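You operate a simulated robot arm through the tools that you are given. There is no shell and no other tool. Be economical: measure what you need, move in short steps, check, and stop when the job is done.

Carry out the task below with a simulated two-armed robot. There is one attempt and no reset: what you move stays moved.

TASK
Wipe up the spill on the top of the front bench with the blue cloth and put it back.
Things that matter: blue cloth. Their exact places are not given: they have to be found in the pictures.

Only the result counts: the job must be done as asked and must still hold three seconds after the hand-in. Knocking over, shifting, dropping, spilling or breaking anything else fails it. Flat cloth is picked up by pressing the open fingertips on it (5 to 10 N) and closing them slowly along it; thin cloth reads only 2 to 8 mm in the jaws.

THE ROBOT
Two 7-joint arms with two-finger parallel grippers on one trunk, on a base that drives. Base frame: it is fixed to the floor where the robot stands at the start and does not move with it; the origin is under the middle of the robot, x ahead of it, y to its left, z up; the surface under the hand at the start is at about z = 760. Readings come in mm, degrees, newtons and seconds.
The left shoulder is at the start at [-82, 119, 851], the right one opposite. With the tool pointing down near the work surface each hand reaches from about 180 to 600 mm from the robot's upright axis, wherever it stands, measured 20 degrees to its own side. Places, roughly: blue cloth [500, 200, 800]. Payload 3.43 kg a hand.
The tool frame of a hand sits at the grasp point between the pads (the TCP): z along the fingers, y along the line on which they close. The tips reach 30 mm beyond it. Largest opening 94 mm; finger width 28, thickness 10; the body of the gripper, 50 by 96 mm, starts 55 mm behind the TCP.
Orientation is that of the tool frame in the base frame, as [roll, pitch, yaw] about the fixed x, y, z axes, in that order (R = Rz(yaw) Ry(pitch) Rx(roll)). With the fingers straight down and closing along the base's y, the tool's x points along the base's -x, its y along +y and its z along -z.

THE INTERFACE
- The arms move only by the tool move_arm. It takes "left_series", "right_series" or both (then of equal length, played together; a hand with none holds still); each is one flat list of numbers, 7 for each row, row after row: the finger opening in mm, from 0 to 94, then the shift along the tool's x, y, z in units of 400 mm (1.0 is 400 mm), then the turn, a rotation vector about the tool's x, y, z in units of 60 degrees (1.0 is 60 degrees). In form: [fingers, x, y, z, rx, ry, rz, fingers, x, y, z, rx, ry, rz, ...]. A call has 1 to 20 rows; each row is the pose to reach, as a shift and turn from the pose commanded when the call began, along the tool's axes at that moment. A call with a number of a shift or a turn outside -1 to 1 is refused whole. Each row takes 0.2 s and may step no farther than 50 mm and 8.6 degrees from the row before; otherwise, or with a gripper value out of range, the whole call is refused. A pose out of reach is approached as far as the arm can. The call stops where the force on the tool passes 40 N (or 10 N more than at its start, if that is more) or the arm is blocked; 0.2 s more then pass. Each finger travels about 153 mm/s and halts on what it meets, pressing with about 35 N; the grip force reading is that of the motor and also rises with nothing between the fingers. The clock runs only during rows and for 0.2 s after the last one: add rows that repeat a pose to give the fingers time. The reply holds the time, the measured pose of the TCP, the force on the tool along the base axes, the opening and the grip force, in the units named above and with some noise, with the torque about the TCP (base axes, N m) and any sound that the robot's microphone picked up.
- Cameras (640 x 400 px; columns grow to the right, rows downward): "scene" is now at [27.5, 9.2, 1549.9]; the picture's right is [0.12, -0.99, 0.00], its down [-0.82, -0.10, -0.56] and it looks along [0.56, 0.07, -0.83] (base axes); focal length 269 px, centre (320, 200). "left" rides on the left gripper at [76, -14, -103] in its tool frame; the picture's right is [0.18, 0.98, 0.00], its down [-0.75, 0.14, -0.64] and it looks along [-0.63, 0.12, 0.77] (tool axes); focal length 243 px, centre (320, 200). "right" rides on the right gripper at [76, 14, -102] in its tool frame; the picture's right is [-0.18, 0.98, 0.00], its down [-0.75, -0.14, -0.64] and it looks along [-0.63, -0.12, 0.77] (tool axes); focal length 243 px, centre (320, 200).
- get_image(camera): a new picture of that camera. The clock stands still meanwhile.
- slide_trunk(by): slides the trunk up (or, below 0, down) by that many mm; the arms and the scene camera ride with it, the base frame stays. It gives what a move gives, with no picture.
- steer(legs): drives the robot by 1 to 6 legs, each [ahead, left, turn to the left] in mm, mm and degrees, along the robot's own axes; the way and the turn of a leg run together, so that a leg with both is an arc; at most 1500 mm and 180 degrees a leg. The arms and the cameras ride along, it lands a little off, and it stops where it bumps. It gives what a move gives.
- pan_tilt(pan, tilt): turns the head with the scene camera to pan (to the left, within 143 degrees either way) and tilt (down, from -29 to 69), counted from straight ahead of the robot. It gives what a move gives.
- point_at(camera, pixels): for up to 12 pixels [column, row] of the newest picture of that camera ("zoom" is the newest enlarged one), the place [x, y, z] in the base frame of the surface seen there, good to about 2 mm. The clock stands still meanwhile.
- enlarge(camera, box): a new picture of the part [left, top, right, bottom] of that camera's present view, enlarged. The clock stands still meanwhile.
- finish_job(): hands the job in; it is judged then, once.

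Go step by step. Measure first, check grasps and placings, and put right what went wrong. The budget is 80 turns and 70 pictures, counting those below and the enlarged ones. Unless the task says otherwise, let go and move clear before handing in, and close with one line.

The tools are called after "Emit:" as a command line: name --argument value ..., lists and objects as JSON in quotes. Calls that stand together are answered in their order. move_arm: Moves the arms, as the interface text tells. Its arguments: {"type":"object","properties":{"left_series":{"type":"array"},"right_series":{"type":"array"}},"required":[]} The other tools are called the same way: slide_trunk (by) slides the trunk up or down; steer (legs) drives the base; pan_tilt (pan, tilt) turns the head that bears the scene camera; get_image (camera) takes a picture; point_at (camera, pixels) gives the place of the surface under pixels of a picture; enlarge (camera, box) takes an enlarged picture of a part of a camera's view; finish_job () hands the job in.

At the start:

```text
clock: 0.0
left_eef_pos: [397.7, 160.6, 1012.1]
left_orientation: [-180.0, 0.0, 179.9]
left_contact_force: [0.0, -0.8, 0.7]
left_moment: [-0.02, 0.02, -0.01]
left_finger_gap: 93.8
left_gripper_force: 0.1
right_eef_pos: [274.3, -115.3, 1019.3]
right_orientation: [-179.9, 0.0, 180.0]
right_contact_force: [-0.4, 0.5, 0.0]
right_moment: [0.01, 0.02, 0.0]
right_finger_gap: 94.0
right_gripper_force: 0.1
trunk travel left (down, up): [-275.0, 60.0]
robot x, y, heading: [2.1, 2.7, 0.1]
head pan, tilt: [6.7, 55.8]
```

scene: 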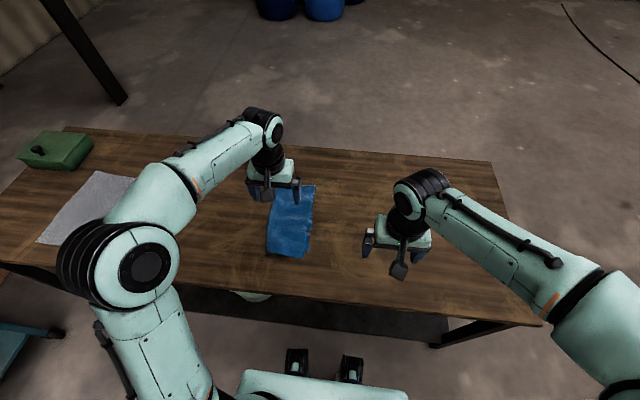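
right: 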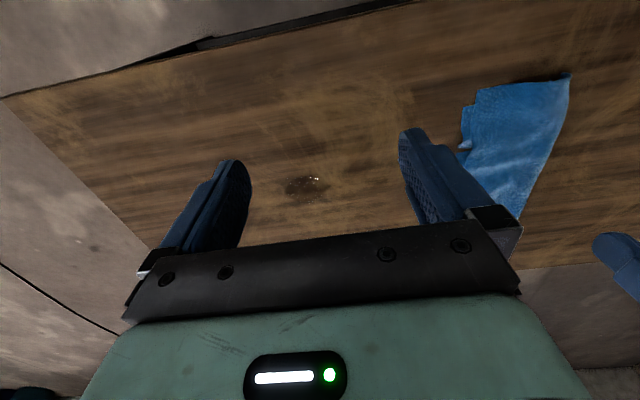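
left: 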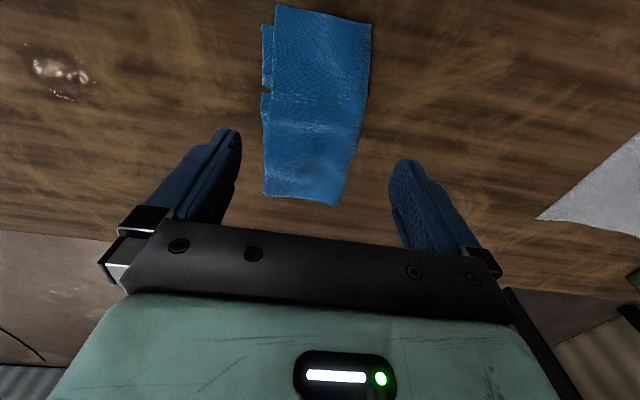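

The cloth lies flat around left-image (315,105) and a wet spot shows at left (60,78) / right (303,186). I'll measure the cloth outline and the spill.

Emit:
point_at --camera "left" --pixels '[[277, 6], [370, 24], [336, 204], [265, 194], [360, 125], [265, 95], [315, 100], [32, 68], [60, 50], [92, 80], [65, 98], [450, 100]]'

Emit:
point_at --camera "right" --pixels '[[285, 186], [303, 176], [325, 182], [303, 197], [570, 75], [475, 90], [462, 150], [520, 215]]'

Emit:
enlarge --camera "scene" --box '[220, 150, 460, 300]'

Emit:
enlarge --camera "left" --box '[0, 0, 400, 220]'

```text
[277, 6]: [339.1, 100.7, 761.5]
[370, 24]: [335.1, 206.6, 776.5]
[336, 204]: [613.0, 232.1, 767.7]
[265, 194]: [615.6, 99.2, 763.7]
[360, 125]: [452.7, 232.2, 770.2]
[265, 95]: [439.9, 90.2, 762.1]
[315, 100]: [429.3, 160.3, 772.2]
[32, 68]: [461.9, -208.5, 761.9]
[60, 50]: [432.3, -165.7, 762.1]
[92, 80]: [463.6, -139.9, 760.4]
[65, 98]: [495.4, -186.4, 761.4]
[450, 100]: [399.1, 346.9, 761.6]
```

```text
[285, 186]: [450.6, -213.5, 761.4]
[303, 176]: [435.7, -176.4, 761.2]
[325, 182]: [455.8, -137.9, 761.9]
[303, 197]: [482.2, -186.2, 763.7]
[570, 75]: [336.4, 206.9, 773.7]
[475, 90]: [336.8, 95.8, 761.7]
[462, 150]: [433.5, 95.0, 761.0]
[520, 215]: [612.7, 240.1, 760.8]
```

```text
2.67 times, centred on (340, 225) of scene
```

zoom: 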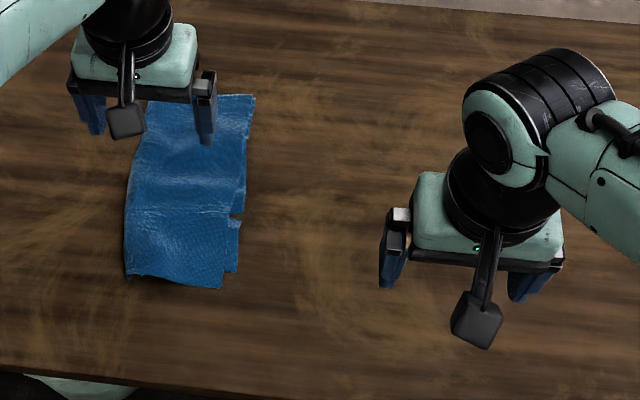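

```text
1.60 times, centred on (200, 110) of left
```

zoom: 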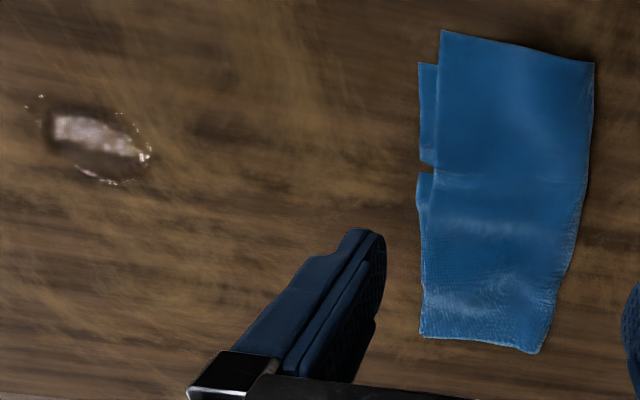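

The spill is centred near (463,-175), about 75 mm wide; the cloth spans x 336–613, y 95–235. I'll move the right hand out of the way and lower the left over the cloth's middle.

Emit:
move_arm --left_series '[70, -0.0276, 0.0016, 0.061, 0, 0, 0, 70, -0.0552, 0.0031, 0.123, 0, 0, 0, 70, -0.0829, 0.0047, 0.184, 0, 0, 0, 70, -0.1105, 0.0063, 0.246, 0, 0, 0, 70, -0.138, 0.0079, 0.307, 0, 0, 0, 70, -0.1657, 0.0094, 0.369, 0, 0, 0, 70, -0.1933, 0.011, 0.43, 0, 0, 0, 70, -0.1933, 0.011, 0.43, 0, 0, 0]' --right_series '[94, 0.02, -0.1, -0.01, 0, 0, 0, 94, 0.04, -0.2, -0.02, 0, 0, 0, 94, 0.06, -0.3, -0.03, 0, 0, 0, 94, 0.08, -0.4, -0.04, 0, 0, 0, 94, 0.1, -0.5, -0.05, 0, 0, 0, 94, 0.12, -0.6, -0.06, 0, 0, 0, 94, 0.15, -0.7, -0.075, 0, 0, 0, 94, 0.15, -0.7, -0.075, 0, 0, 0]'

Emit:
get_image --camera "left"

Emit:
get_image --camera "scene"

```text
clock: 1.8
left_eef_pos: [474.6, 164.7, 839.5]
left_orientation: [180.0, 0.0, -180.0]
left_contact_force: [-1.4, -0.5, -0.2]
left_moment: [0.03, 0.0, -0.05]
left_finger_gap: 70.2
left_gripper_force: 0.0
right_eef_pos: [213.6, -395.1, 1048.5]
right_orientation: [-179.9, 0.0, 179.9]
right_contact_force: [0.5, 0.0, -0.6]
right_moment: [0.04, -0.03, -0.01]
right_finger_gap: 94.0
right_gripper_force: 0.0
trunk travel left (down, up): [-275.0, 60.0]
robot x, y, heading: [1.9, -1.9, 0.0]
head pan, tilt: [6.7, 55.8]
```

```text
64 pictures are left
```

left: 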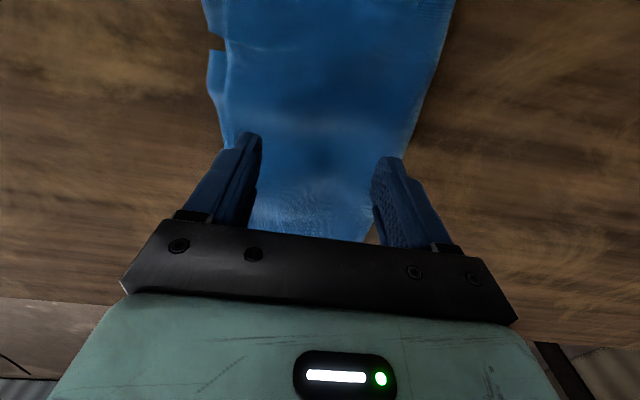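

```text
63 pictures are left
```

scene: 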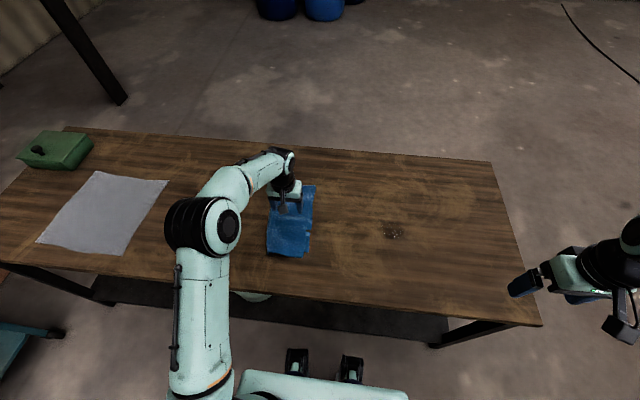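

The fingers straddle the cloth's middle and the right arm is clear. Lowering to near contact.

Emit:
move_arm --left_series '[60, 0, 0, 0.05, 0, 0, 0, 60, 0, 0, 0.085, 0, 0, 0, 60, 0, 0, 0.095, 0, 0, 0, 60, 0, 0, 0.1, 0, 0, 0, 60, 0, 0, 0.1, 0, 0, 0]'

```text
clock: 3.0
left_eef_pos: [475.0, 166.7, 800.0]
left_orientation: [-179.9, 0.0, 180.0]
left_contact_force: [-0.6, 0.4, 0.7]
left_moment: [-0.01, 0.02, 0.0]
left_finger_gap: 60.0
left_gripper_force: 0.0
right_eef_pos: [215.2, -394.1, 1047.5]
right_orientation: [-180.0, 0.0, -180.0]
right_contact_force: [0.4, 0.3, -1.0]
right_moment: [0.0, 0.0, 0.01]
right_finger_gap: 94.1
right_gripper_force: 0.0
trunk travel left (down, up): [-275.0, 60.0]
robot x, y, heading: [0.5, -0.4, 0.1]
head pan, tilt: [6.7, 55.8]
```

No contact yet with tips at z≈770; lowering in small steps.

Emit:
move_arm --left_series '[60, 0, 0, 0.005, 0, 0, 0, 60, 0, 0, 0.01, 0, 0, 0, 60, 0, 0, 0.0125, 0, 0, 0, 60, 0, 0, 0.0125, 0, 0, 0]'

```text
clock: 4.0
left_eef_pos: [475.7, 164.8, 794.0]
left_orientation: [-180.0, -0.1, -179.9]
left_contact_force: [-0.7, 0.1, 0.4]
left_moment: [0.02, 0.02, 0.0]
left_finger_gap: 60.4
left_gripper_force: 0.0
right_eef_pos: [215.4, -395.7, 1047.3]
right_orientation: [180.0, 0.0, -180.0]
right_contact_force: [0.1, -0.3, -0.3]
right_moment: [0.01, -0.02, -0.02]
right_finger_gap: 94.1
right_gripper_force: 0.0
trunk travel left (down, up): [-275.0, 60.0]
robot x, y, heading: [0.2, 0.4, -0.1]
head pan, tilt: [6.7, 55.8]
```

Emit:
move_arm --left_series '[60, 0, 0, 0.0025, 0, 0, 0, 60, 0, 0, 0.005, 0, 0, 0, 60, 0, 0, 0.0075, 0, 0, 0, 60, 0, 0, 0.0075, 0, 0, 0]'

```text
clock: 5.0
left_eef_pos: [475.5, 165.6, 792.6]
left_orientation: [180.0, 0.1, 180.0]
left_contact_force: [-0.7, 1.5, 9.1]
left_moment: [-0.11, -0.01, 0.01]
left_finger_gap: 59.7
left_gripper_force: 0.1
right_eef_pos: [215.9, -393.9, 1048.3]
right_orientation: [-180.0, 0.0, 180.0]
right_contact_force: [-0.1, 0.3, -0.1]
right_moment: [-0.03, -0.04, -0.02]
right_finger_gap: 94.0
right_gripper_force: 0.0
trunk travel left (down, up): [-275.0, 60.0]
robot x, y, heading: [-2.8, 3.8, 0.2]
head pan, tilt: [6.7, 55.8]
```

Pressing at 9 N now, so I'll close slowly along the cloth.

Emit:
move_arm --left_series '[56, 0, 0, 0, 0, 0, 0, 52, 0, 0, 0, 0, 0, 0, 48, 0, 0, 0, 0, 0, 0, 44, 0, 0, 0, 0, 0, 0, 40, 0, 0, 0, 0, 0, 0, 36, 0, 0, 0, 0, 0, 0, 32, 0, 0, 0, 0, 0, 0, 28, 0, 0, 0, 0, 0, 0, 24, 0, 0, 0, 0, 0, 0, 20, 0, 0, 0, 0, 0, 0, 16, 0, 0, 0, 0, 0, 0, 12, 0, 0, 0, 0, 0, 0, 8, 0, 0, 0, 0, 0, 0, 4, 0, 0, 0, 0, 0, 0, 0, 0, 0, 0, 0, 0, 0, 0, 0, 0, 0, 0, 0, 0, 0, 0, 0, 0, 0, 0, 0, 0, 0, 0, 0, 0, 0, 0]'

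Emit:
get_image --camera "left"

```text
clock: 8.8
left_eef_pos: [475.1, 163.8, 791.5]
left_orientation: [-179.9, 0.1, 180.0]
left_contact_force: [1.1, 2.6, 20.1]
left_moment: [0.01, 0.07, -0.03]
left_finger_gap: 2.9
left_gripper_force: 34.9
right_eef_pos: [214.6, -395.9, 1047.5]
right_orientation: [180.0, 0.0, -179.9]
right_contact_force: [-0.3, 0.9, 0.6]
right_moment: [-0.01, 0.04, -0.02]
right_finger_gap: 94.3
right_gripper_force: 0.2
trunk travel left (down, up): [-275.0, 60.0]
robot x, y, heading: [-0.4, 5.7, 0.2]
head pan, tilt: [6.7, 55.8]
```

```text
62 pictures are left
```

left: 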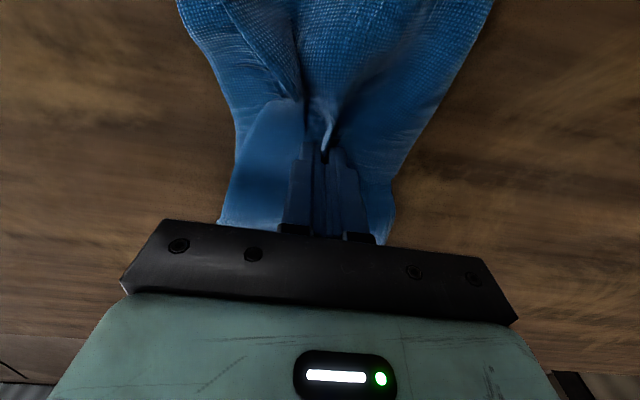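

The cloth is bunched in the jaws (gap 2.9 mm). Lifting and checking.

Emit:
move_arm --left_series '[0, 0, 0, -0.05, 0, 0, 0, 0, 0, 0, -0.1, 0, 0, 0, 0, 0, 0, -0.15, 0, 0, 0, 0, 0, 0, -0.2, 0, 0, 0, 0, 0, 0, -0.25, 0, 0, 0, 0, 0, 0, -0.3, 0, 0, 0, 0, 0, 0, -0.35, 0, 0, 0, 0, 0, 0, -0.4, 0, 0, 0, 0, 0, 0, -0.4, 0, 0, 0]'

Emit:
get_image --camera "scene"

Emit:
get_image --camera "left"

```text
clock: 10.8
left_eef_pos: [476.4, 165.7, 950.4]
left_orientation: [-180.0, 0.0, -180.0]
left_contact_force: [0.2, 0.5, -0.5]
left_moment: [-0.01, 0.03, -0.01]
left_finger_gap: 2.6
left_gripper_force: 34.4
right_eef_pos: [215.2, -394.4, 1047.3]
right_orientation: [-179.9, 0.0, -180.0]
right_contact_force: [0.3, 0.4, 0.1]
right_moment: [-0.01, 0.02, 0.01]
right_finger_gap: 94.1
right_gripper_force: 0.1
trunk travel left (down, up): [-275.0, 60.0]
robot x, y, heading: [-1.3, -2.0, -0.1]
head pan, tilt: [6.7, 55.8]
```

```text
61 pictures are left
```

scene: 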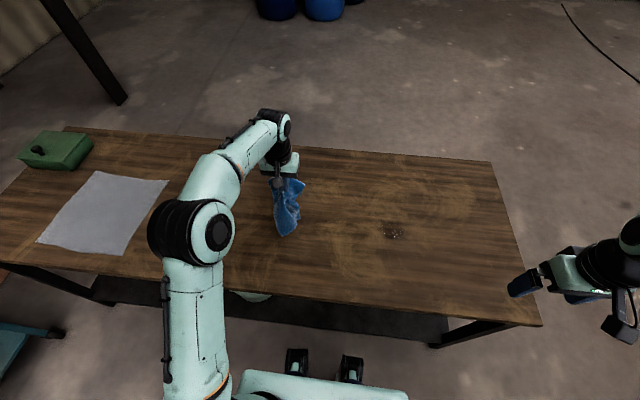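

```text
60 pictures are left
```

left: 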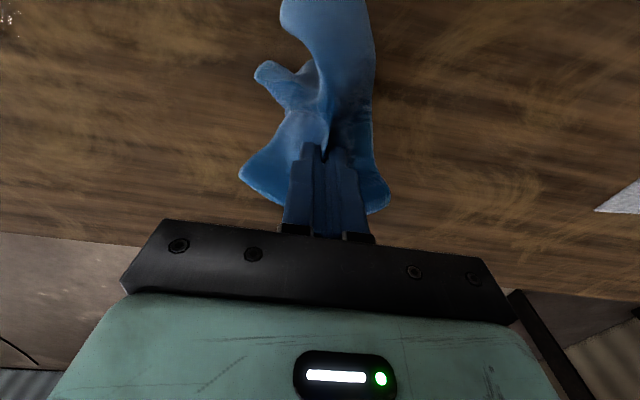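

The whole cloth hangs from the jaws. Carrying it over the spill at (463,-175).

Emit:
move_arm --left_series '[0, 0.004, -0.1, 0, 0, 0, 0, 0, 0.008, -0.2, 0, 0, 0, 0, 0, 0.012, -0.3, 0, 0, 0, 0, 0, 0.016, -0.4, 0, 0, 0, 0, 0, 0.02, -0.5, 0, 0, 0, 0, 0, 0.024, -0.6, 0, 0, 0, 0, 0, 0.028, -0.7, 0, 0, 0, 0, 0, 0.03, -0.8, 0, 0, 0, 0, 0, 0.03, -0.85, 0, 0, 0, 0, 0, 0.03, -0.85, 0, 0, 0, 0]'

Emit:
get_image --camera "left"

Emit:
get_image --camera "scene"

```text
clock: 13.0
left_eef_pos: [447.5, -155.2, 949.8]
left_orientation: [-180.0, 0.0, -179.9]
left_contact_force: [0.4, -0.3, -0.8]
left_moment: [0.04, 0.0, -0.03]
left_finger_gap: 2.6
left_gripper_force: 35.5
left hand out of reach, approached as far as the arm can: row 8, 9, 10
right_eef_pos: [215.7, -395.0, 1048.0]
right_orientation: [-180.0, 0.0, 180.0]
right_contact_force: [-0.6, -1.0, -0.1]
right_moment: [0.05, -0.01, 0.0]
right_finger_gap: 93.9
right_gripper_force: 0.0
trunk travel left (down, up): [-275.0, 60.0]
robot x, y, heading: [0.7, 1.5, 0.1]
head pan, tilt: [6.7, 55.8]
```

```text
59 pictures are left
```

left: 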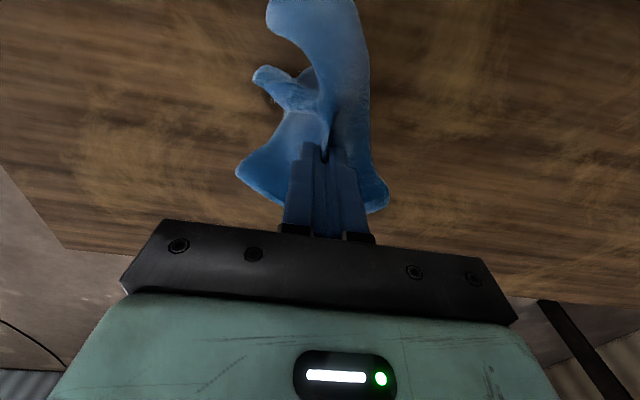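

```text
58 pictures are left
```

scene: 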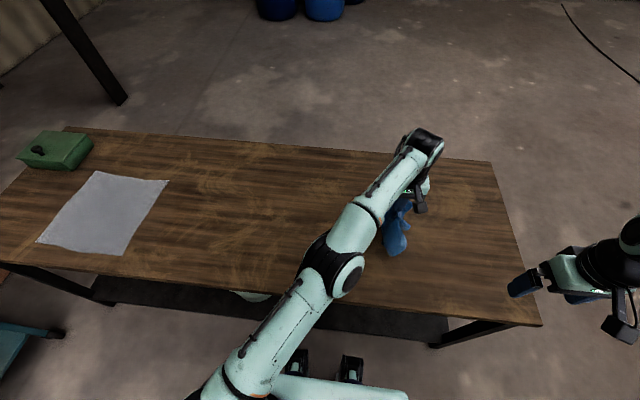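

The left arm falls about 20 mm short here, so I'll shift the base to the right after checking the space around the bench leg.

Emit:
point_at --camera "scene" --pixels '[[435, 345], [252, 297], [538, 322], [470, 325], [320, 385], [350, 300], [90, 302]]'

```text
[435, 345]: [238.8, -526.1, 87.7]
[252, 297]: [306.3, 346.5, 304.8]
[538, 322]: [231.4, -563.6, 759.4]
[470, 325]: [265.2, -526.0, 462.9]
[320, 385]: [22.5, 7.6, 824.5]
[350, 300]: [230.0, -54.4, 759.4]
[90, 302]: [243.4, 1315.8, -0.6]
```

The bench leg is at y≈-526, so a 120 mm move to the right should fit.

Emit:
steer --legs '[[0, -120, 0]]'

```text
clock: 14.7
left_eef_pos: [448.0, -276.4, 949.0]
left_orientation: [180.0, 0.0, 180.0]
left_contact_force: [-0.4, -0.5, 0.1]
left_moment: [0.0, 0.0, 0.01]
left_finger_gap: 2.7
left_gripper_force: 35.1
right_eef_pos: [215.4, -516.1, 1047.4]
right_orientation: [-180.0, 0.0, 180.0]
right_contact_force: [1.2, 0.6, 0.2]
right_moment: [0.03, -0.02, -0.01]
right_finger_gap: 94.0
right_gripper_force: 0.0
trunk travel left (down, up): [-275.0, 60.0]
robot x, y, heading: [-1.5, -122.0, 0.0]
head pan, tilt: [6.7, 55.8]
```

The drive went cleanly. Moving the hand back over the spill centre.

Emit:
move_arm --left_series '[0, -0.01, 0.08, 0, 0, 0, 0, 0, -0.02, 0.16, 0, 0, 0, 0, 0, -0.0375, 0.25, 0, 0, 0, 0, 0, -0.0375, 0.25, 0, 0, 0, 0]'

Emit:
get_image --camera "scene"

```text
clock: 15.7
left_eef_pos: [463.1, -176.8, 948.6]
left_orientation: [-179.9, 0.0, -179.9]
left_contact_force: [0.0, 0.3, 0.0]
left_moment: [0.0, 0.0, -0.01]
left_finger_gap: 2.8
left_gripper_force: 35.5
right_eef_pos: [214.1, -515.6, 1046.6]
right_orientation: [180.0, 0.0, 179.9]
right_contact_force: [0.0, -0.8, 0.3]
right_moment: [-0.02, -0.01, -0.02]
right_finger_gap: 94.1
right_gripper_force: 0.0
trunk travel left (down, up): [-275.0, 60.0]
robot x, y, heading: [-0.4, -122.2, -0.2]
head pan, tilt: [6.7, 55.8]
```

```text
57 pictures are left
```

scene: 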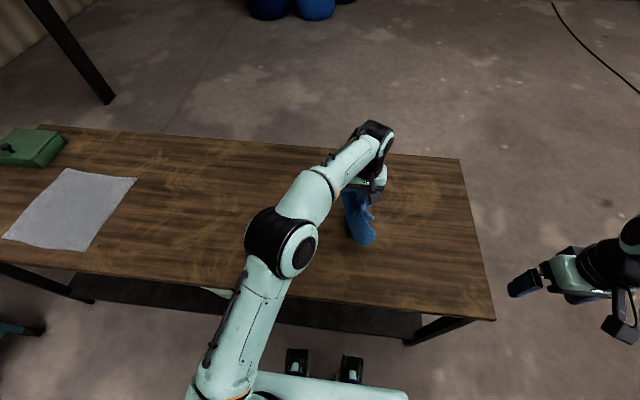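

The cloth is now over the spill. Lowering to near contact.

Emit:
move_arm --left_series '[0, 0, 0, 0.08, 0, 0, 0, 0, 0, 0, 0.16, 0, 0, 0, 0, 0, 0, 0.24, 0, 0, 0, 0, 0, 0, 0.31, 0, 0, 0, 0, 0, 0, 0.35, 0, 0, 0, 0, 0, 0, 0.37, 0, 0, 0, 0, 0, 0, 0.38, 0, 0, 0, 0, 0, 0, 0.38, 0, 0, 0]'

Emit:
get_image --camera "left"

```text
clock: 17.5
left_eef_pos: [462.7, -175.5, 798.5]
left_orientation: [180.0, 0.2, -180.0]
left_contact_force: [-0.5, 0.2, 5.6]
left_moment: [-0.06, -0.02, -0.01]
left_finger_gap: 2.7
left_gripper_force: 34.7
right_eef_pos: [212.8, -514.9, 1049.1]
right_orientation: [179.9, 0.1, -179.9]
right_contact_force: [0.3, 1.0, -0.3]
right_moment: [0.02, 0.01, 0.0]
right_finger_gap: 94.1
right_gripper_force: 0.0
trunk travel left (down, up): [-275.0, 60.0]
robot x, y, heading: [-1.4, -120.2, 0.3]
head pan, tilt: [6.7, 55.8]
```

```text
56 pictures are left
```

left: 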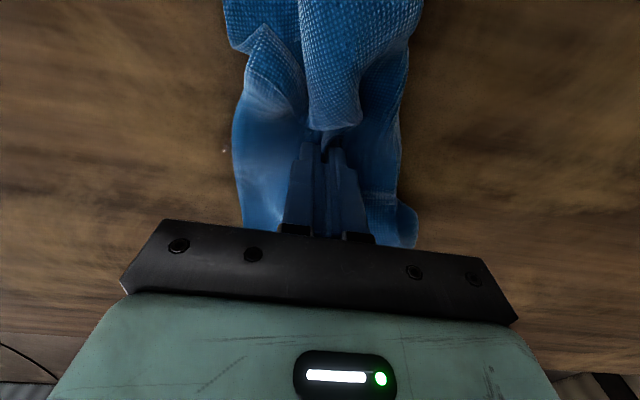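

Cloth contact at 5.6 N, covering the spill. Rubbing in lanes over the near half first.

Emit:
move_arm --left_series '[0, 0, 0, 0.003, 0, 0, 0, 0, 0, 0.06, 0.004, 0, 0, 0, 0, 0, 0.125, 0.004, 0, 0, 0, 0, 0, 0.06, 0.004, 0, 0, 0, 0, 0, 0, 0.004, 0, 0, 0, 0, 0, -0.06, 0.004, 0, 0, 0, 0, 0, -0.125, 0.004, 0, 0, 0, 0, 0.05, -0.125, 0.004, 0, 0, 0, 0, 0.05, -0.04, 0.004, 0, 0, 0, 0, 0.05, 0.04, 0.004, 0, 0, 0, 0, 0.05, 0.125, 0.004, 0, 0, 0, 0, 0.1, 0.125, 0.004, 0, 0, 0, 0, 0.1, 0.04, 0.004, 0, 0, 0, 0, 0.1, -0.04, 0.004, 0, 0, 0, 0, 0.1, -0.125, 0.004, 0, 0, 0, 0, 0.05, -0.06, 0.004, 0, 0, 0, 0, 0, 0, 0.004, 0, 0, 0]'

```text
clock: 21.1
left_eef_pos: [460.8, -173.7, 796.4]
left_orientation: [180.0, -0.1, 179.9]
left_contact_force: [-0.7, 0.3, 0.3]
left_moment: [0.01, 0.0, 0.03]
left_finger_gap: 2.3
left_gripper_force: 35.0
right_eef_pos: [215.6, -516.1, 1047.0]
right_orientation: [-180.0, 0.0, 180.0]
right_contact_force: [0.3, -0.5, 0.4]
right_moment: [-0.03, -0.02, 0.0]
right_finger_gap: 93.9
right_gripper_force: 0.1
trunk travel left (down, up): [-275.0, 60.0]
robot x, y, heading: [3.5, -124.4, 0.2]
head pan, tilt: [6.7, 55.8]
```

Force dropped to about 0, as the bunch spread out. Pressing 4 mm lower to regain contact.

Emit:
move_arm --left_series '[0, 0, 0, 0.005, 0, 0, 0, 0, 0, 0, 0.01, 0, 0, 0, 0, 0, 0, 0.01, 0, 0, 0]'

Emit:
get_image --camera "left"

```text
clock: 21.9
left_eef_pos: [462.6, -174.6, 794.5]
left_orientation: [-180.0, 0.2, -180.0]
left_contact_force: [-3.1, 1.2, 14.1]
left_moment: [0.07, -0.01, 0.01]
left_finger_gap: 2.6
left_gripper_force: 35.4
right_eef_pos: [213.8, -514.8, 1049.4]
right_orientation: [180.0, 0.1, -180.0]
right_contact_force: [-0.6, -0.7, 0.9]
right_moment: [-0.05, 0.01, 0.04]
right_finger_gap: 94.1
right_gripper_force: 0.1
trunk travel left (down, up): [-275.0, 60.0]
robot x, y, heading: [2.5, -123.2, 0.1]
head pan, tilt: [6.7, 55.8]
```

```text
55 pictures are left
```

left: 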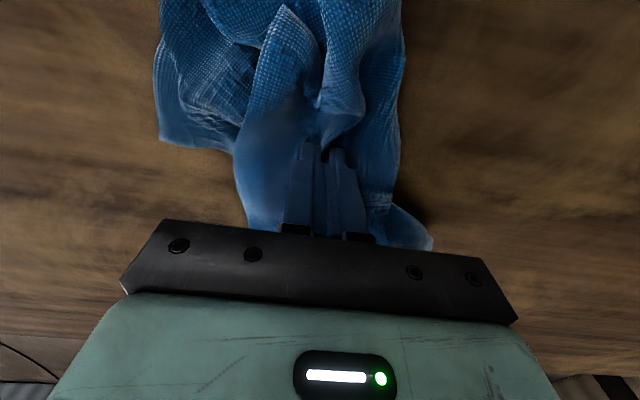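

Good: 14 N of contact. Rubbing in lanes on both sides at this height.

Emit:
move_arm --left_series '[0, 0, 0.06, 0, 0, 0, 0, 0, 0, 0.12, 0, 0, 0, 0, 0, -0.05, 0.12, 0, 0, 0, 0, 0, -0.05, 0.06, 0, 0, 0, 0, 0, -0.05, 0, 0, 0, 0, 0, 0, -0.05, -0.06, 0, 0, 0, 0, 0, -0.05, -0.12, 0, 0, 0, 0, 0, -0.1, -0.12, 0, 0, 0, 0, 0, -0.1, -0.06, 0, 0, 0, 0, 0, -0.1, 0, 0, 0, 0, 0, 0, -0.1, 0.06, 0, 0, 0, 0, 0, -0.1, 0.12, 0, 0, 0, 0, 0, -0.05, 0.09, 0, 0, 0, 0, 0, 0, 0.06, 0, 0, 0, 0, 0, 0, 0, 0, 0, 0, 0, 0, 0, -0.06, 0, 0, 0, 0, 0, 0, -0.12, 0, 0, 0, 0, 0, 0, -0.06, 0, 0, 0, 0, 0, 0, 0, 0, 0, 0, 0]'

Emit:
move_arm --left_series '[0, 0, 0.06, 0.002, 0, 0, 0, 0, 0, 0.12, 0.002, 0, 0, 0, 0, 0.05, 0.12, 0.002, 0, 0, 0, 0, 0.05, 0.06, 0.002, 0, 0, 0, 0, 0.05, 0, 0.002, 0, 0, 0, 0, 0.05, -0.06, 0.002, 0, 0, 0, 0, 0.05, -0.12, 0.002, 0, 0, 0, 0, 0.1, -0.12, 0.002, 0, 0, 0, 0, 0.1, -0.06, 0.002, 0, 0, 0, 0, 0.1, 0, 0.002, 0, 0, 0, 0, 0.1, 0.06, 0.002, 0, 0, 0, 0, 0.1, 0.12, 0.002, 0, 0, 0, 0, 0.05, 0.09, 0.002, 0, 0, 0, 0, 0, 0.06, 0.002, 0, 0, 0, 0, 0, 0, 0.002, 0, 0, 0, 0, 0, -0.06, 0.002, 0, 0, 0, 0, 0, -0.12, 0.002, 0, 0, 0, 0, 0, -0.06, 0.002, 0, 0, 0, 0, 0, 0, 0.002, 0, 0, 0]'

```text
clock: 25.9
left_eef_pos: [462.7, -176.3, 793.9]
left_orientation: [-179.8, 0.1, 179.8]
left_contact_force: [-1.0, -6.8, 19.0]
left_moment: [-0.18, -0.17, -0.03]
left_finger_gap: 2.2
left_gripper_force: 35.6
right_eef_pos: [213.8, -515.6, 1048.3]
right_orientation: [179.9, 0.1, -180.0]
right_contact_force: [-0.2, 0.1, 0.0]
right_moment: [0.01, -0.03, 0.0]
right_finger_gap: 93.9
right_gripper_force: 0.1
trunk travel left (down, up): [-275.0, 60.0]
robot x, y, heading: [0.4, -119.7, -0.1]
head pan, tilt: [6.7, 55.8]
```

```text
clock: 28.6
left_eef_pos: [430.4, -131.8, 795.1]
left_orientation: [180.0, -0.1, -180.0]
left_contact_force: [-5.1, 1.2, 15.8]
left_moment: [0.04, 0.05, 0.0]
left_finger_gap: 2.7
left_gripper_force: 34.9
right_eef_pos: [214.0, -515.3, 1047.8]
right_orientation: [-179.9, 0.0, -180.0]
right_contact_force: [0.3, -0.3, -0.6]
right_moment: [-0.03, 0.01, -0.01]
right_finger_gap: 94.0
right_gripper_force: 0.1
trunk travel left (down, up): [-275.0, 60.0]
robot x, y, heading: [-1.7, -119.4, -0.0]
head pan, tilt: [6.7, 55.8]
stopped in row 13 (left hand): the force on the tool passed its limit at 43 N (the readings are from after the stop); the commanded pose is now the measured one
```

The second pass stopped at the force limit after a layer bunched up. Lifting and moving aside to inspect the spill.

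Emit:
move_arm --left_series '[0, 0, 0, -0.1, 0, 0, 0, 0, 0, 0, -0.2, 0, 0, 0, 0, 0, 0, -0.3, 0, 0, 0, 0, 0, 0, -0.4, 0, 0, 0, 0, 0, 0.1, -0.4, 0, 0, 0, 0, 0, 0.2, -0.4, 0, 0, 0, 0, 0, 0.3, -0.4, 0, 0, 0, 0, 0, 0.4, -0.4, 0, 0, 0, 0, 0, 0.4, -0.4, 0, 0, 0]'

Emit:
enlarge --camera "scene" --box '[240, 150, 480, 300]'

Emit:
get_image --camera "left"

```text
clock: 30.6
left_eef_pos: [431.1, 27.3, 950.9]
left_orientation: [179.8, -0.4, -179.9]
left_contact_force: [-0.1, -0.6, -0.9]
left_moment: [0.01, -0.01, 0.01]
left_finger_gap: 2.7
left_gripper_force: 34.7
right_eef_pos: [216.0, -516.3, 1047.5]
right_orientation: [180.0, 0.0, -180.0]
right_contact_force: [-0.5, -0.2, -0.4]
right_moment: [0.0, 0.03, 0.01]
right_finger_gap: 94.1
right_gripper_force: 0.0
trunk travel left (down, up): [-275.0, 60.0]
robot x, y, heading: [0.2, -120.2, 0.1]
head pan, tilt: [6.7, 55.8]
```

```text
2.67 times, centred on (360, 225) of scene
```

zoom: 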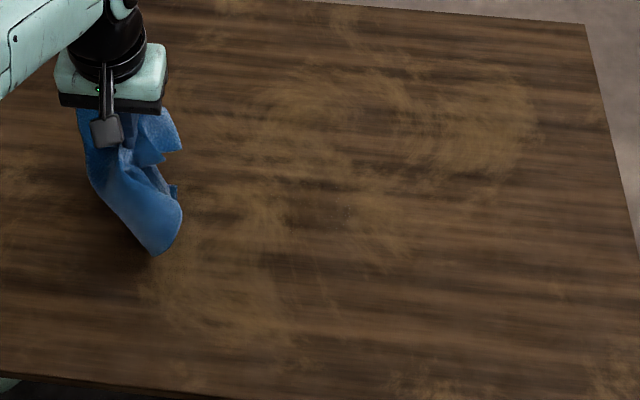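

```text
53 pictures are left
```

left: 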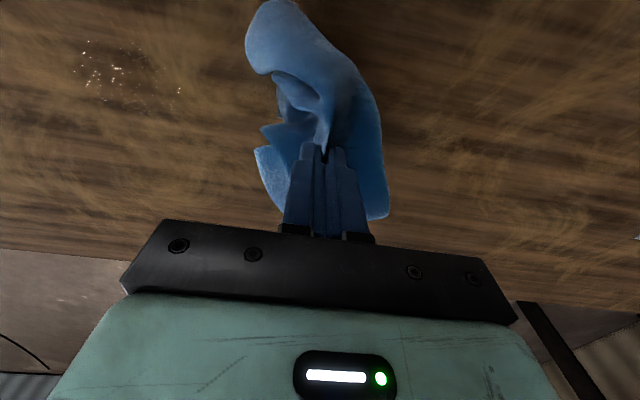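

Most of it is gone, but small droplets still glint at left (75–180, 40–105). Locating them.

Emit:
enlarge --camera "left" --box '[20, 0, 260, 150]'

Emit:
point_at --camera "left" --pixels '[[87, 42], [116, 69], [90, 84], [180, 90], [150, 55], [110, 90], [78, 70]]'

```text
2.67 times, centred on (140, 75) of left
```

zoom: 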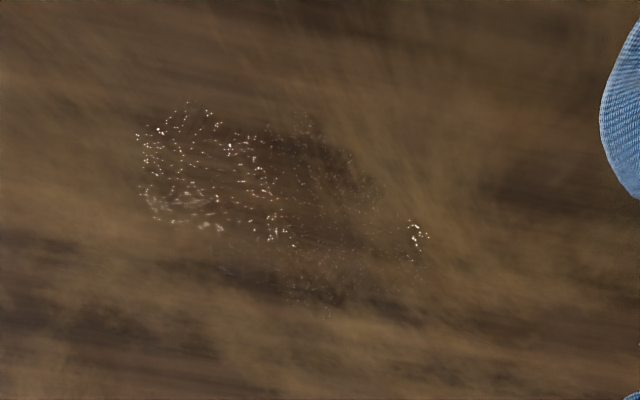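

```text
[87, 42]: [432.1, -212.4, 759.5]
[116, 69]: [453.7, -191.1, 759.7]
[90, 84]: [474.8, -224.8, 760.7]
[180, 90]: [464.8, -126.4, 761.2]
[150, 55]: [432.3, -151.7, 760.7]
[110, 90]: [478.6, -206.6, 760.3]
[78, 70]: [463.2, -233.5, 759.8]
```

The residue spans x 425–500, y -235 to -122, mostly on the right side. Going back for another pass centred at y≈-185.

Emit:
move_arm --left_series '[0, -0.02, -0.1, 0, 0, 0, 0, 0, -0.04, -0.2, 0, 0, 0, 0, 0, -0.06, -0.3, 0, 0, 0, 0, 0, -0.08, -0.4, 0, 0, 0, 0, 0, -0.08, -0.5, 0, 0, 0, 0, 0, -0.08, -0.53, 0, 0, 0, 0, 0, -0.08, -0.53, 0.1, 0, 0, 0, 0, -0.08, -0.53, 0.2, 0, 0, 0, 0, -0.08, -0.53, 0.29, 0, 0, 0, 0, -0.08, -0.53, 0.34, 0, 0, 0, 0, -0.08, -0.53, 0.37, 0, 0, 0, 0, -0.08, -0.53, 0.38, 0, 0, 0, 0, -0.08, -0.53, 0.387, 0, 0, 0, 0, -0.08, -0.53, 0.387, 0, 0, 0]'

```text
clock: 33.6
left_eef_pos: [463.6, -184.3, 797.4]
left_orientation: [179.8, -0.1, -180.0]
left_contact_force: [-0.3, -0.5, 3.3]
left_moment: [0.0, -0.07, -0.04]
left_finger_gap: 2.5
left_gripper_force: 34.6
right_eef_pos: [213.7, -515.7, 1047.3]
right_orientation: [180.0, 0.0, -180.0]
right_contact_force: [0.2, -0.3, 0.7]
right_moment: [0.01, 0.02, -0.03]
right_finger_gap: 93.8
right_gripper_force: 0.1
trunk travel left (down, up): [-275.0, 60.0]
robot x, y, heading: [0.8, -123.1, 0.2]
head pan, tilt: [6.7, 55.8]
```

Emit:
move_arm --left_series '[0, 0, 0, 0.006, 0, 0, 0, 0, 0, -0.08, 0.006, 0, 0, 0, 0, 0, -0.15, 0.006, 0, 0, 0, 0, -0.05, -0.15, 0.006, 0, 0, 0, 0, -0.05, -0.05, 0.006, 0, 0, 0, 0, -0.05, 0.05, 0.006, 0, 0, 0, 0, -0.05, 0.15, 0.006, 0, 0, 0, 0, 0, 0.15, 0.006, 0, 0, 0, 0, 0, 0.05, 0.006, 0, 0, 0, 0, 0, -0.05, 0.006, 0, 0, 0, 0, 0, -0.15, 0.006, 0, 0, 0, 0, 0.05, -0.15, 0.006, 0, 0, 0, 0, 0.05, -0.05, 0.006, 0, 0, 0, 0, 0.05, 0.05, 0.006, 0, 0, 0, 0, 0.05, 0.15, 0.006, 0, 0, 0, 0, 0.09, 0.13, 0.006, 0, 0, 0, 0, 0.09, 0.03, 0.006, 0, 0, 0, 0, 0.09, -0.07, 0.006, 0, 0, 0, 0, 0.09, -0.15, 0.006, 0, 0, 0]'

Emit:
move_arm --left_series '[0, -0.05, 0.03, 0, 0, 0, 0, 0, -0.09, 0.07, 0, 0, 0, 0, 0, -0.09, 0, 0, 0, 0, 0, 0, -0.14, 0, 0, 0, 0, 0, 0, -0.14, 0.08, 0, 0, 0, 0, 0, -0.14, 0.16, 0, 0, 0, 0, 0, -0.09, 0.16, 0, 0, 0, 0, 0, -0.09, 0.08, 0, 0, 0, 0, 0, -0.09, 0, 0, 0, 0, 0, 0, -0.04, 0, 0, 0, 0, 0, 0, -0.04, 0.08, 0, 0, 0, 0, 0, -0.04, 0.16, 0, 0, 0, 0, 0, -0.09, 0.16, 0, 0, 0, 0]'

```text
clock: 37.6
left_eef_pos: [426.6, -246.8, 795.7]
left_orientation: [179.7, -0.3, -180.0]
left_contact_force: [-0.6, 1.4, 1.5]
left_moment: [0.02, -0.01, 0.0]
left_finger_gap: 2.4
left_gripper_force: 35.3
right_eef_pos: [214.9, -516.4, 1048.0]
right_orientation: [180.0, 0.0, -179.9]
right_contact_force: [-1.0, 0.4, 0.6]
right_moment: [0.05, 0.0, 0.0]
right_finger_gap: 94.2
right_gripper_force: 0.1
trunk travel left (down, up): [-275.0, 60.0]
robot x, y, heading: [1.5, -120.3, 0.1]
head pan, tilt: [6.7, 55.8]
```

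```text
clock: 40.4
left_eef_pos: [461.8, -177.7, 794.2]
left_orientation: [179.8, -0.2, 180.0]
left_contact_force: [-5.6, -0.1, 13.6]
left_moment: [0.08, -0.03, 0.03]
left_finger_gap: 2.2
left_gripper_force: 35.3
right_eef_pos: [212.8, -515.0, 1047.8]
right_orientation: [-180.0, 0.1, -180.0]
right_contact_force: [-0.6, -0.2, -0.5]
right_moment: [0.02, 0.01, -0.01]
right_finger_gap: 94.2
right_gripper_force: 0.1
trunk travel left (down, up): [-275.0, 60.0]
robot x, y, heading: [2.2, -120.3, 0.1]
head pan, tilt: [6.7, 55.8]
```

Lifting clear again to inspect.

Emit:
move_arm --left_series '[0, 0, 0, -0.1, 0, 0, 0, 0, 0, 0, -0.2, 0, 0, 0, 0, 0, 0, -0.3, 0, 0, 0, 0, 0, 0, -0.4, 0, 0, 0, 0, 0, 0.1, -0.4, 0, 0, 0, 0, 0, 0.2, -0.4, 0, 0, 0, 0, 0, 0.3, -0.4, 0, 0, 0, 0, 0, 0.4, -0.4, 0, 0, 0, 0, 0, 0.5, -0.4, 0, 0, 0, 0, 0, 0.5, -0.4, 0, 0, 0]'

Emit:
enlarge --camera "left" --box '[0, 0, 280, 175]'

Emit:
get_image --camera "scene"

```text
clock: 42.6
left_eef_pos: [462.7, 19.4, 955.3]
left_orientation: [179.8, -0.3, 179.9]
left_contact_force: [-0.7, 0.1, 0.2]
left_moment: [0.02, 0.02, 0.0]
left_finger_gap: 2.5
left_gripper_force: 34.4
right_eef_pos: [214.9, -516.5, 1048.6]
right_orientation: [179.9, 0.0, -180.0]
right_contact_force: [0.0, -0.7, 1.4]
right_moment: [-0.02, -0.02, 0.03]
right_finger_gap: 94.2
right_gripper_force: 0.1
trunk travel left (down, up): [-275.0, 60.0]
robot x, y, heading: [0.0, -121.3, 0.1]
head pan, tilt: [6.7, 55.8]
```

```text
2.29 times, centred on (140, 88) of left
```

zoom: 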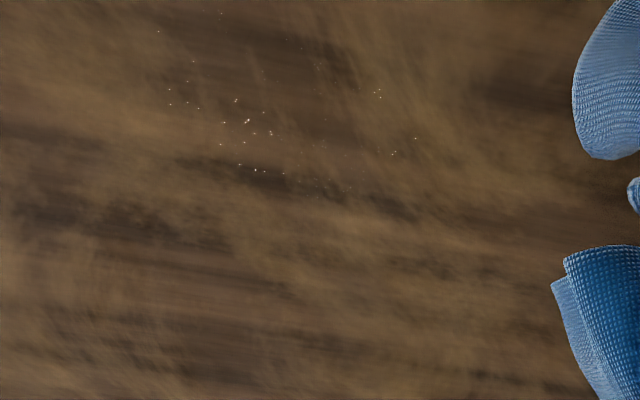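

```text
50 pictures are left
```

scene: 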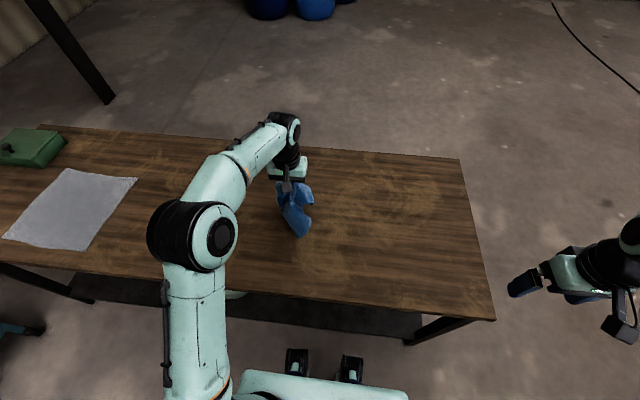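

A few tiny droplets remain around zoom (160–420, 15–180). I'll measure them, then make one more pass.

Emit:
point_at --camera "zoom" --pixels '[[158, 31], [221, 14], [170, 100], [247, 121], [256, 170], [378, 93], [416, 138], [393, 154]]'

Emit:
move_arm --left_series '[0, 0, -0.1, 0, 0, 0, 0, 0, 0, -0.2, 0, 0, 0, 0, 0, 0, -0.3, 0, 0, 0, 0, 0, 0, -0.4, 0, 0, 0, 0, 0, 0, -0.5, 0, 0, 0, 0, 0, 0, -0.5, 0.1, 0, 0, 0, 0, 0, -0.5, 0.2, 0, 0, 0, 0, 0, -0.5, 0.29, 0, 0, 0, 0, 0, -0.5, 0.34, 0, 0, 0, 0, 0, -0.5, 0.375, 0, 0, 0, 0, 0, -0.5, 0.39, 0, 0, 0, 0, 0, -0.5, 0.397, 0, 0, 0, 0, 0, -0.5, 0.397, 0, 0, 0]'

```text
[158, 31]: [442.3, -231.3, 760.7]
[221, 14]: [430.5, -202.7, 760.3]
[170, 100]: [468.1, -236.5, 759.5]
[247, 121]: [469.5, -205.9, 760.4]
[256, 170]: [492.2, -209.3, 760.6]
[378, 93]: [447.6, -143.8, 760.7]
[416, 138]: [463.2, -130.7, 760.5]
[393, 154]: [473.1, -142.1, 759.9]
```

```text
clock: 45.4
left_eef_pos: [461.5, -178.3, 796.2]
left_orientation: [179.9, -0.3, -180.0]
left_contact_force: [-0.9, 1.6, 6.7]
left_moment: [0.12, -0.02, 0.03]
left_finger_gap: 2.2
left_gripper_force: 34.8
right_eef_pos: [213.7, -515.3, 1048.1]
right_orientation: [-179.9, 0.0, 180.0]
right_contact_force: [0.3, 0.3, -0.7]
right_moment: [0.02, 0.03, 0.0]
right_finger_gap: 94.2
right_gripper_force: 0.0
trunk travel left (down, up): [-275.0, 60.0]
robot x, y, heading: [3.0, -123.8, 0.0]
head pan, tilt: [6.7, 55.8]
```

Emit:
move_arm --left_series '[0, -0.04, 0.07, 0.005, 0, 0, 0, 0, -0.09, 0.13, 0.005, 0, 0, 0, 0, -0.09, 0.03, 0.005, 0, 0, 0, 0, -0.09, -0.07, 0.005, 0, 0, 0, 0, -0.09, -0.16, 0.005, 0, 0, 0, 0, -0.045, -0.16, 0.005, 0, 0, 0, 0, -0.045, -0.07, 0.005, 0, 0, 0, 0, -0.045, 0.03, 0.005, 0, 0, 0, 0, -0.045, 0.13, 0.005, 0, 0, 0, 0, 0, 0.13, 0.006, 0, 0, 0, 0, 0, 0.03, 0.006, 0, 0, 0, 0, 0, -0.07, 0.006, 0, 0, 0, 0, 0, -0.16, 0.006, 0, 0, 0]'

Emit:
move_arm --left_series '[0, 0.045, 0, 0.001, 0, 0, 0, 0, 0.045, 0.09, 0.001, 0, 0, 0, 0, 0.045, 0.19, 0.001, 0, 0, 0, 0, 0.045, 0.29, 0.001, 0, 0, 0, 0, 0.08, 0.29, 0.001, 0, 0, 0, 0, 0.08, 0.19, 0.001, 0, 0, 0, 0, 0.08, 0.09, 0.001, 0, 0, 0, 0, 0.08, 0, 0.001, 0, 0, 0, 0, 0.02, 0, 0.001, 0, 0, 0, 0, -0.04, 0, 0.001, 0, 0, 0, 0, -0.04, 0.06, 0.001, 0, 0, 0, 0, 0.02, 0.06, 0.001, 0, 0, 0, 0, 0.06, 0.1, 0.001, 0, 0, 0, 0, 0, 0.1, 0.001, 0, 0, 0, 0, -0.05, 0.12, 0.001, 0, 0, 0]'

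Emit:
move_arm --left_series '[0, 0, 0, -0.1, 0, 0, 0, 0, 0, 0, -0.2, 0, 0, 0, 0, 0, 0, -0.3, 0, 0, 0, 0, 0, 0, -0.4, 0, 0, 0, 0, 0, 0.1, -0.4, 0, 0, 0, 0, 0, 0.2, -0.4, 0, 0, 0, 0, 0, 0.3, -0.4, 0, 0, 0, 0, 0, 0.4, -0.4, 0, 0, 0, 0, 0, 0.5, -0.4, 0, 0, 0, 0, 0, 0.5, -0.4, 0, 0, 0]'

Emit:
enlarge --camera "left" --box '[0, 0, 280, 175]'

```text
clock: 48.2
left_eef_pos: [463.2, -245.5, 794.7]
left_orientation: [179.9, -0.2, 180.0]
left_contact_force: [0.0, 6.0, 13.5]
left_moment: [0.29, -0.12, 0.09]
left_finger_gap: 2.4
left_gripper_force: 34.8
left hand out of reach, approached as far as the arm can: row 5
right_eef_pos: [214.6, -515.3, 1047.7]
right_orientation: [179.9, 0.0, 180.0]
right_contact_force: [0.2, 0.1, -0.1]
right_moment: [0.05, 0.03, 0.0]
right_finger_gap: 94.2
right_gripper_force: 0.0
trunk travel left (down, up): [-275.0, 60.0]
robot x, y, heading: [2.3, -119.9, -0.2]
head pan, tilt: [6.7, 55.8]
```

```text
clock: 51.4
left_eef_pos: [478.5, -197.0, 794.0]
left_orientation: [179.9, -0.1, -180.0]
left_contact_force: [-7.7, -4.6, 20.0]
left_moment: [0.0, 0.0, -0.01]
left_finger_gap: 2.0
left_gripper_force: 34.4
right_eef_pos: [212.3, -516.1, 1048.3]
right_orientation: [180.0, 0.1, -179.9]
right_contact_force: [0.4, 0.3, -0.5]
right_moment: [0.0, 0.01, 0.01]
right_finger_gap: 94.2
right_gripper_force: 0.0
trunk travel left (down, up): [-275.0, 60.0]
robot x, y, heading: [-1.5, -118.4, -0.0]
head pan, tilt: [6.7, 55.8]
```

```text
clock: 53.6
left_eef_pos: [482.3, 3.1, 956.1]
left_orientation: [179.8, -0.2, -179.9]
left_contact_force: [-0.2, 0.2, -0.6]
left_moment: [0.0, -0.01, -0.02]
left_finger_gap: 2.3
left_gripper_force: 35.6
right_eef_pos: [216.0, -516.1, 1048.5]
right_orientation: [-180.0, 0.0, -180.0]
right_contact_force: [0.3, -0.7, 0.3]
right_moment: [0.01, -0.04, -0.02]
right_finger_gap: 94.4
right_gripper_force: 0.0
trunk travel left (down, up): [-275.0, 60.0]
robot x, y, heading: [3.4, -121.2, 0.1]
head pan, tilt: [6.7, 55.8]
```

```text
2.29 times, centred on (140, 88) of left
```

zoom: 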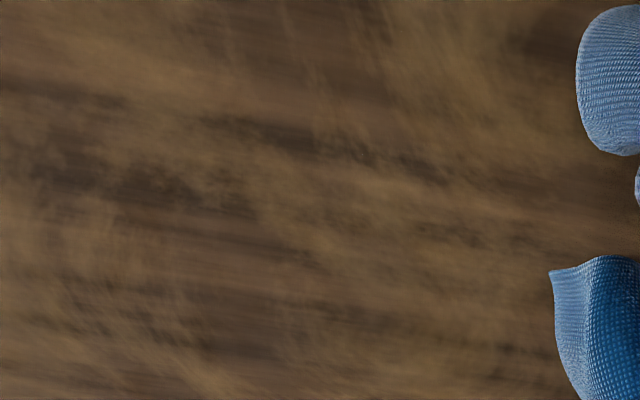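

That area looks clean, but the far-row edge (x<440) may be cropped. Moving toward home and viewing from further back.

Emit:
move_arm --left_series '[0, 0.06, 0, 0, 0, 0, 0, 0, 0.12, 0, 0, 0, 0, 0, 0, 0.18, 0, 0, 0, 0, 0, 0, 0.25, 0.05, 0, 0, 0, 0, 0, 0.25, 0.05, 0, 0, 0, 0]'

Emit:
enlarge --camera "left" --box '[0, 0, 280, 175]'

Emit:
enlarge --camera "scene" --box '[300, 170, 460, 270]'

```text
clock: 54.8
left_eef_pos: [384.1, 23.1, 954.5]
left_orientation: [179.8, -0.3, 180.0]
left_contact_force: [0.5, 0.0, -0.6]
left_moment: [0.01, 0.01, -0.01]
left_finger_gap: 2.3
left_gripper_force: 34.4
right_eef_pos: [215.8, -516.2, 1047.1]
right_orientation: [-179.9, 0.0, 180.0]
right_contact_force: [0.0, -0.4, -0.3]
right_moment: [-0.01, 0.04, -0.01]
right_finger_gap: 93.9
right_gripper_force: 0.1
trunk travel left (down, up): [-275.0, 60.0]
robot x, y, heading: [1.7, -122.4, 0.1]
head pan, tilt: [6.7, 55.8]
```

```text
2.29 times, centred on (140, 88) of left
```

zoom: 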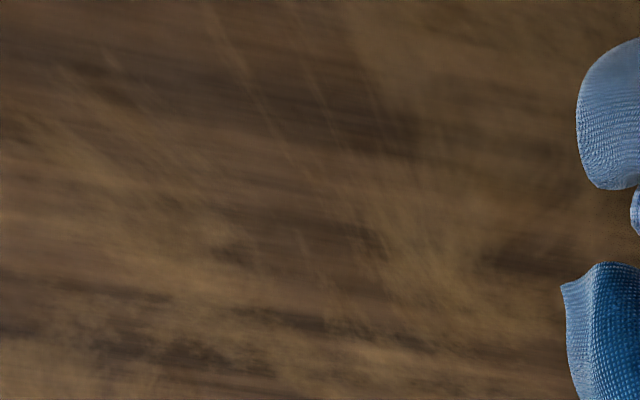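

```text
4.00 times, centred on (380, 220) of scene
```

zoom: 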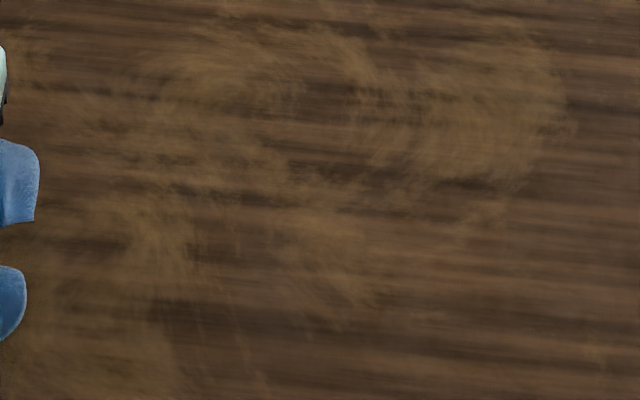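

No wet spots remain in either view. Taking the cloth back over its original spot (475,165).

Emit:
move_arm --left_series '[0, -0.05, 0.08, 0, 0, 0, 0, 0, -0.1, 0.16, 0, 0, 0, 0, 0, -0.15, 0.24, 0, 0, 0, 0, 0, -0.2, 0.32, 0, 0, 0, 0, 0, -0.2275, 0.355, 0, 0, 0, 0, 0, -0.2275, 0.355, 0, 0, 0, 0, 0, -0.2275, 0.355, 0.08, 0, 0, 0, 0, -0.2275, 0.355, 0.16, 0, 0, 0, 0, -0.2275, 0.355, 0.22, 0, 0, 0, 0, -0.2275, 0.355, 0.27, 0, 0, 0, 0, -0.2275, 0.355, 0.31, 0, 0, 0, 0, -0.2275, 0.355, 0.35, 0, 0, 0, 0, -0.2275, 0.355, 0.375, 0, 0, 0, 0, -0.2275, 0.355, 0.385, 0, 0, 0, 0, -0.2275, 0.355, 0.385, 0, 0, 0]'

Emit:
enlarge --camera "scene" --box '[140, 120, 380, 270]'

Emit:
get_image --camera "left"

```text
clock: 58.0
left_eef_pos: [473.5, 166.9, 801.3]
left_orientation: [179.8, -0.3, -180.0]
left_contact_force: [-0.8, 0.1, 2.6]
left_moment: [0.01, -0.01, -0.03]
left_finger_gap: 2.2
left_gripper_force: 35.4
right_eef_pos: [215.9, -515.5, 1047.2]
right_orientation: [179.9, 0.0, 180.0]
right_contact_force: [0.9, -0.5, 0.1]
right_moment: [0.0, 0.0, 0.0]
right_finger_gap: 93.9
right_gripper_force: 0.1
trunk travel left (down, up): [-275.0, 60.0]
robot x, y, heading: [-2.7, -119.1, 0.2]
head pan, tilt: [6.7, 55.8]
```

```text
2.67 times, centred on (260, 195) of scene
```

zoom: 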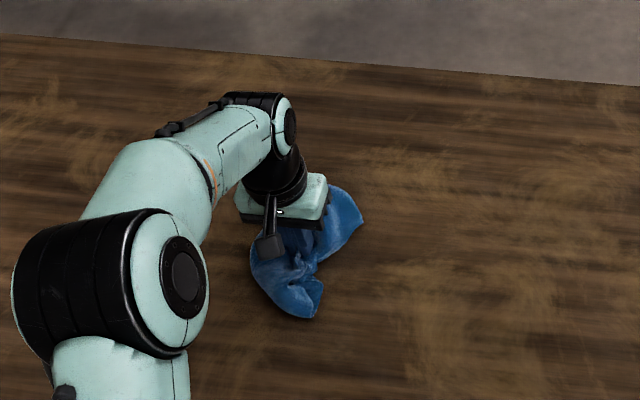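

```text
45 pictures are left
```

left: 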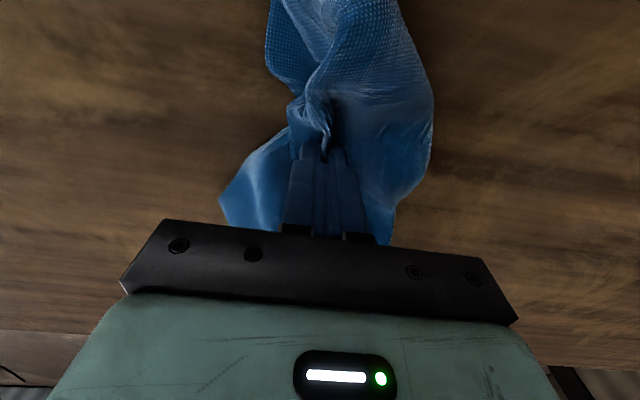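

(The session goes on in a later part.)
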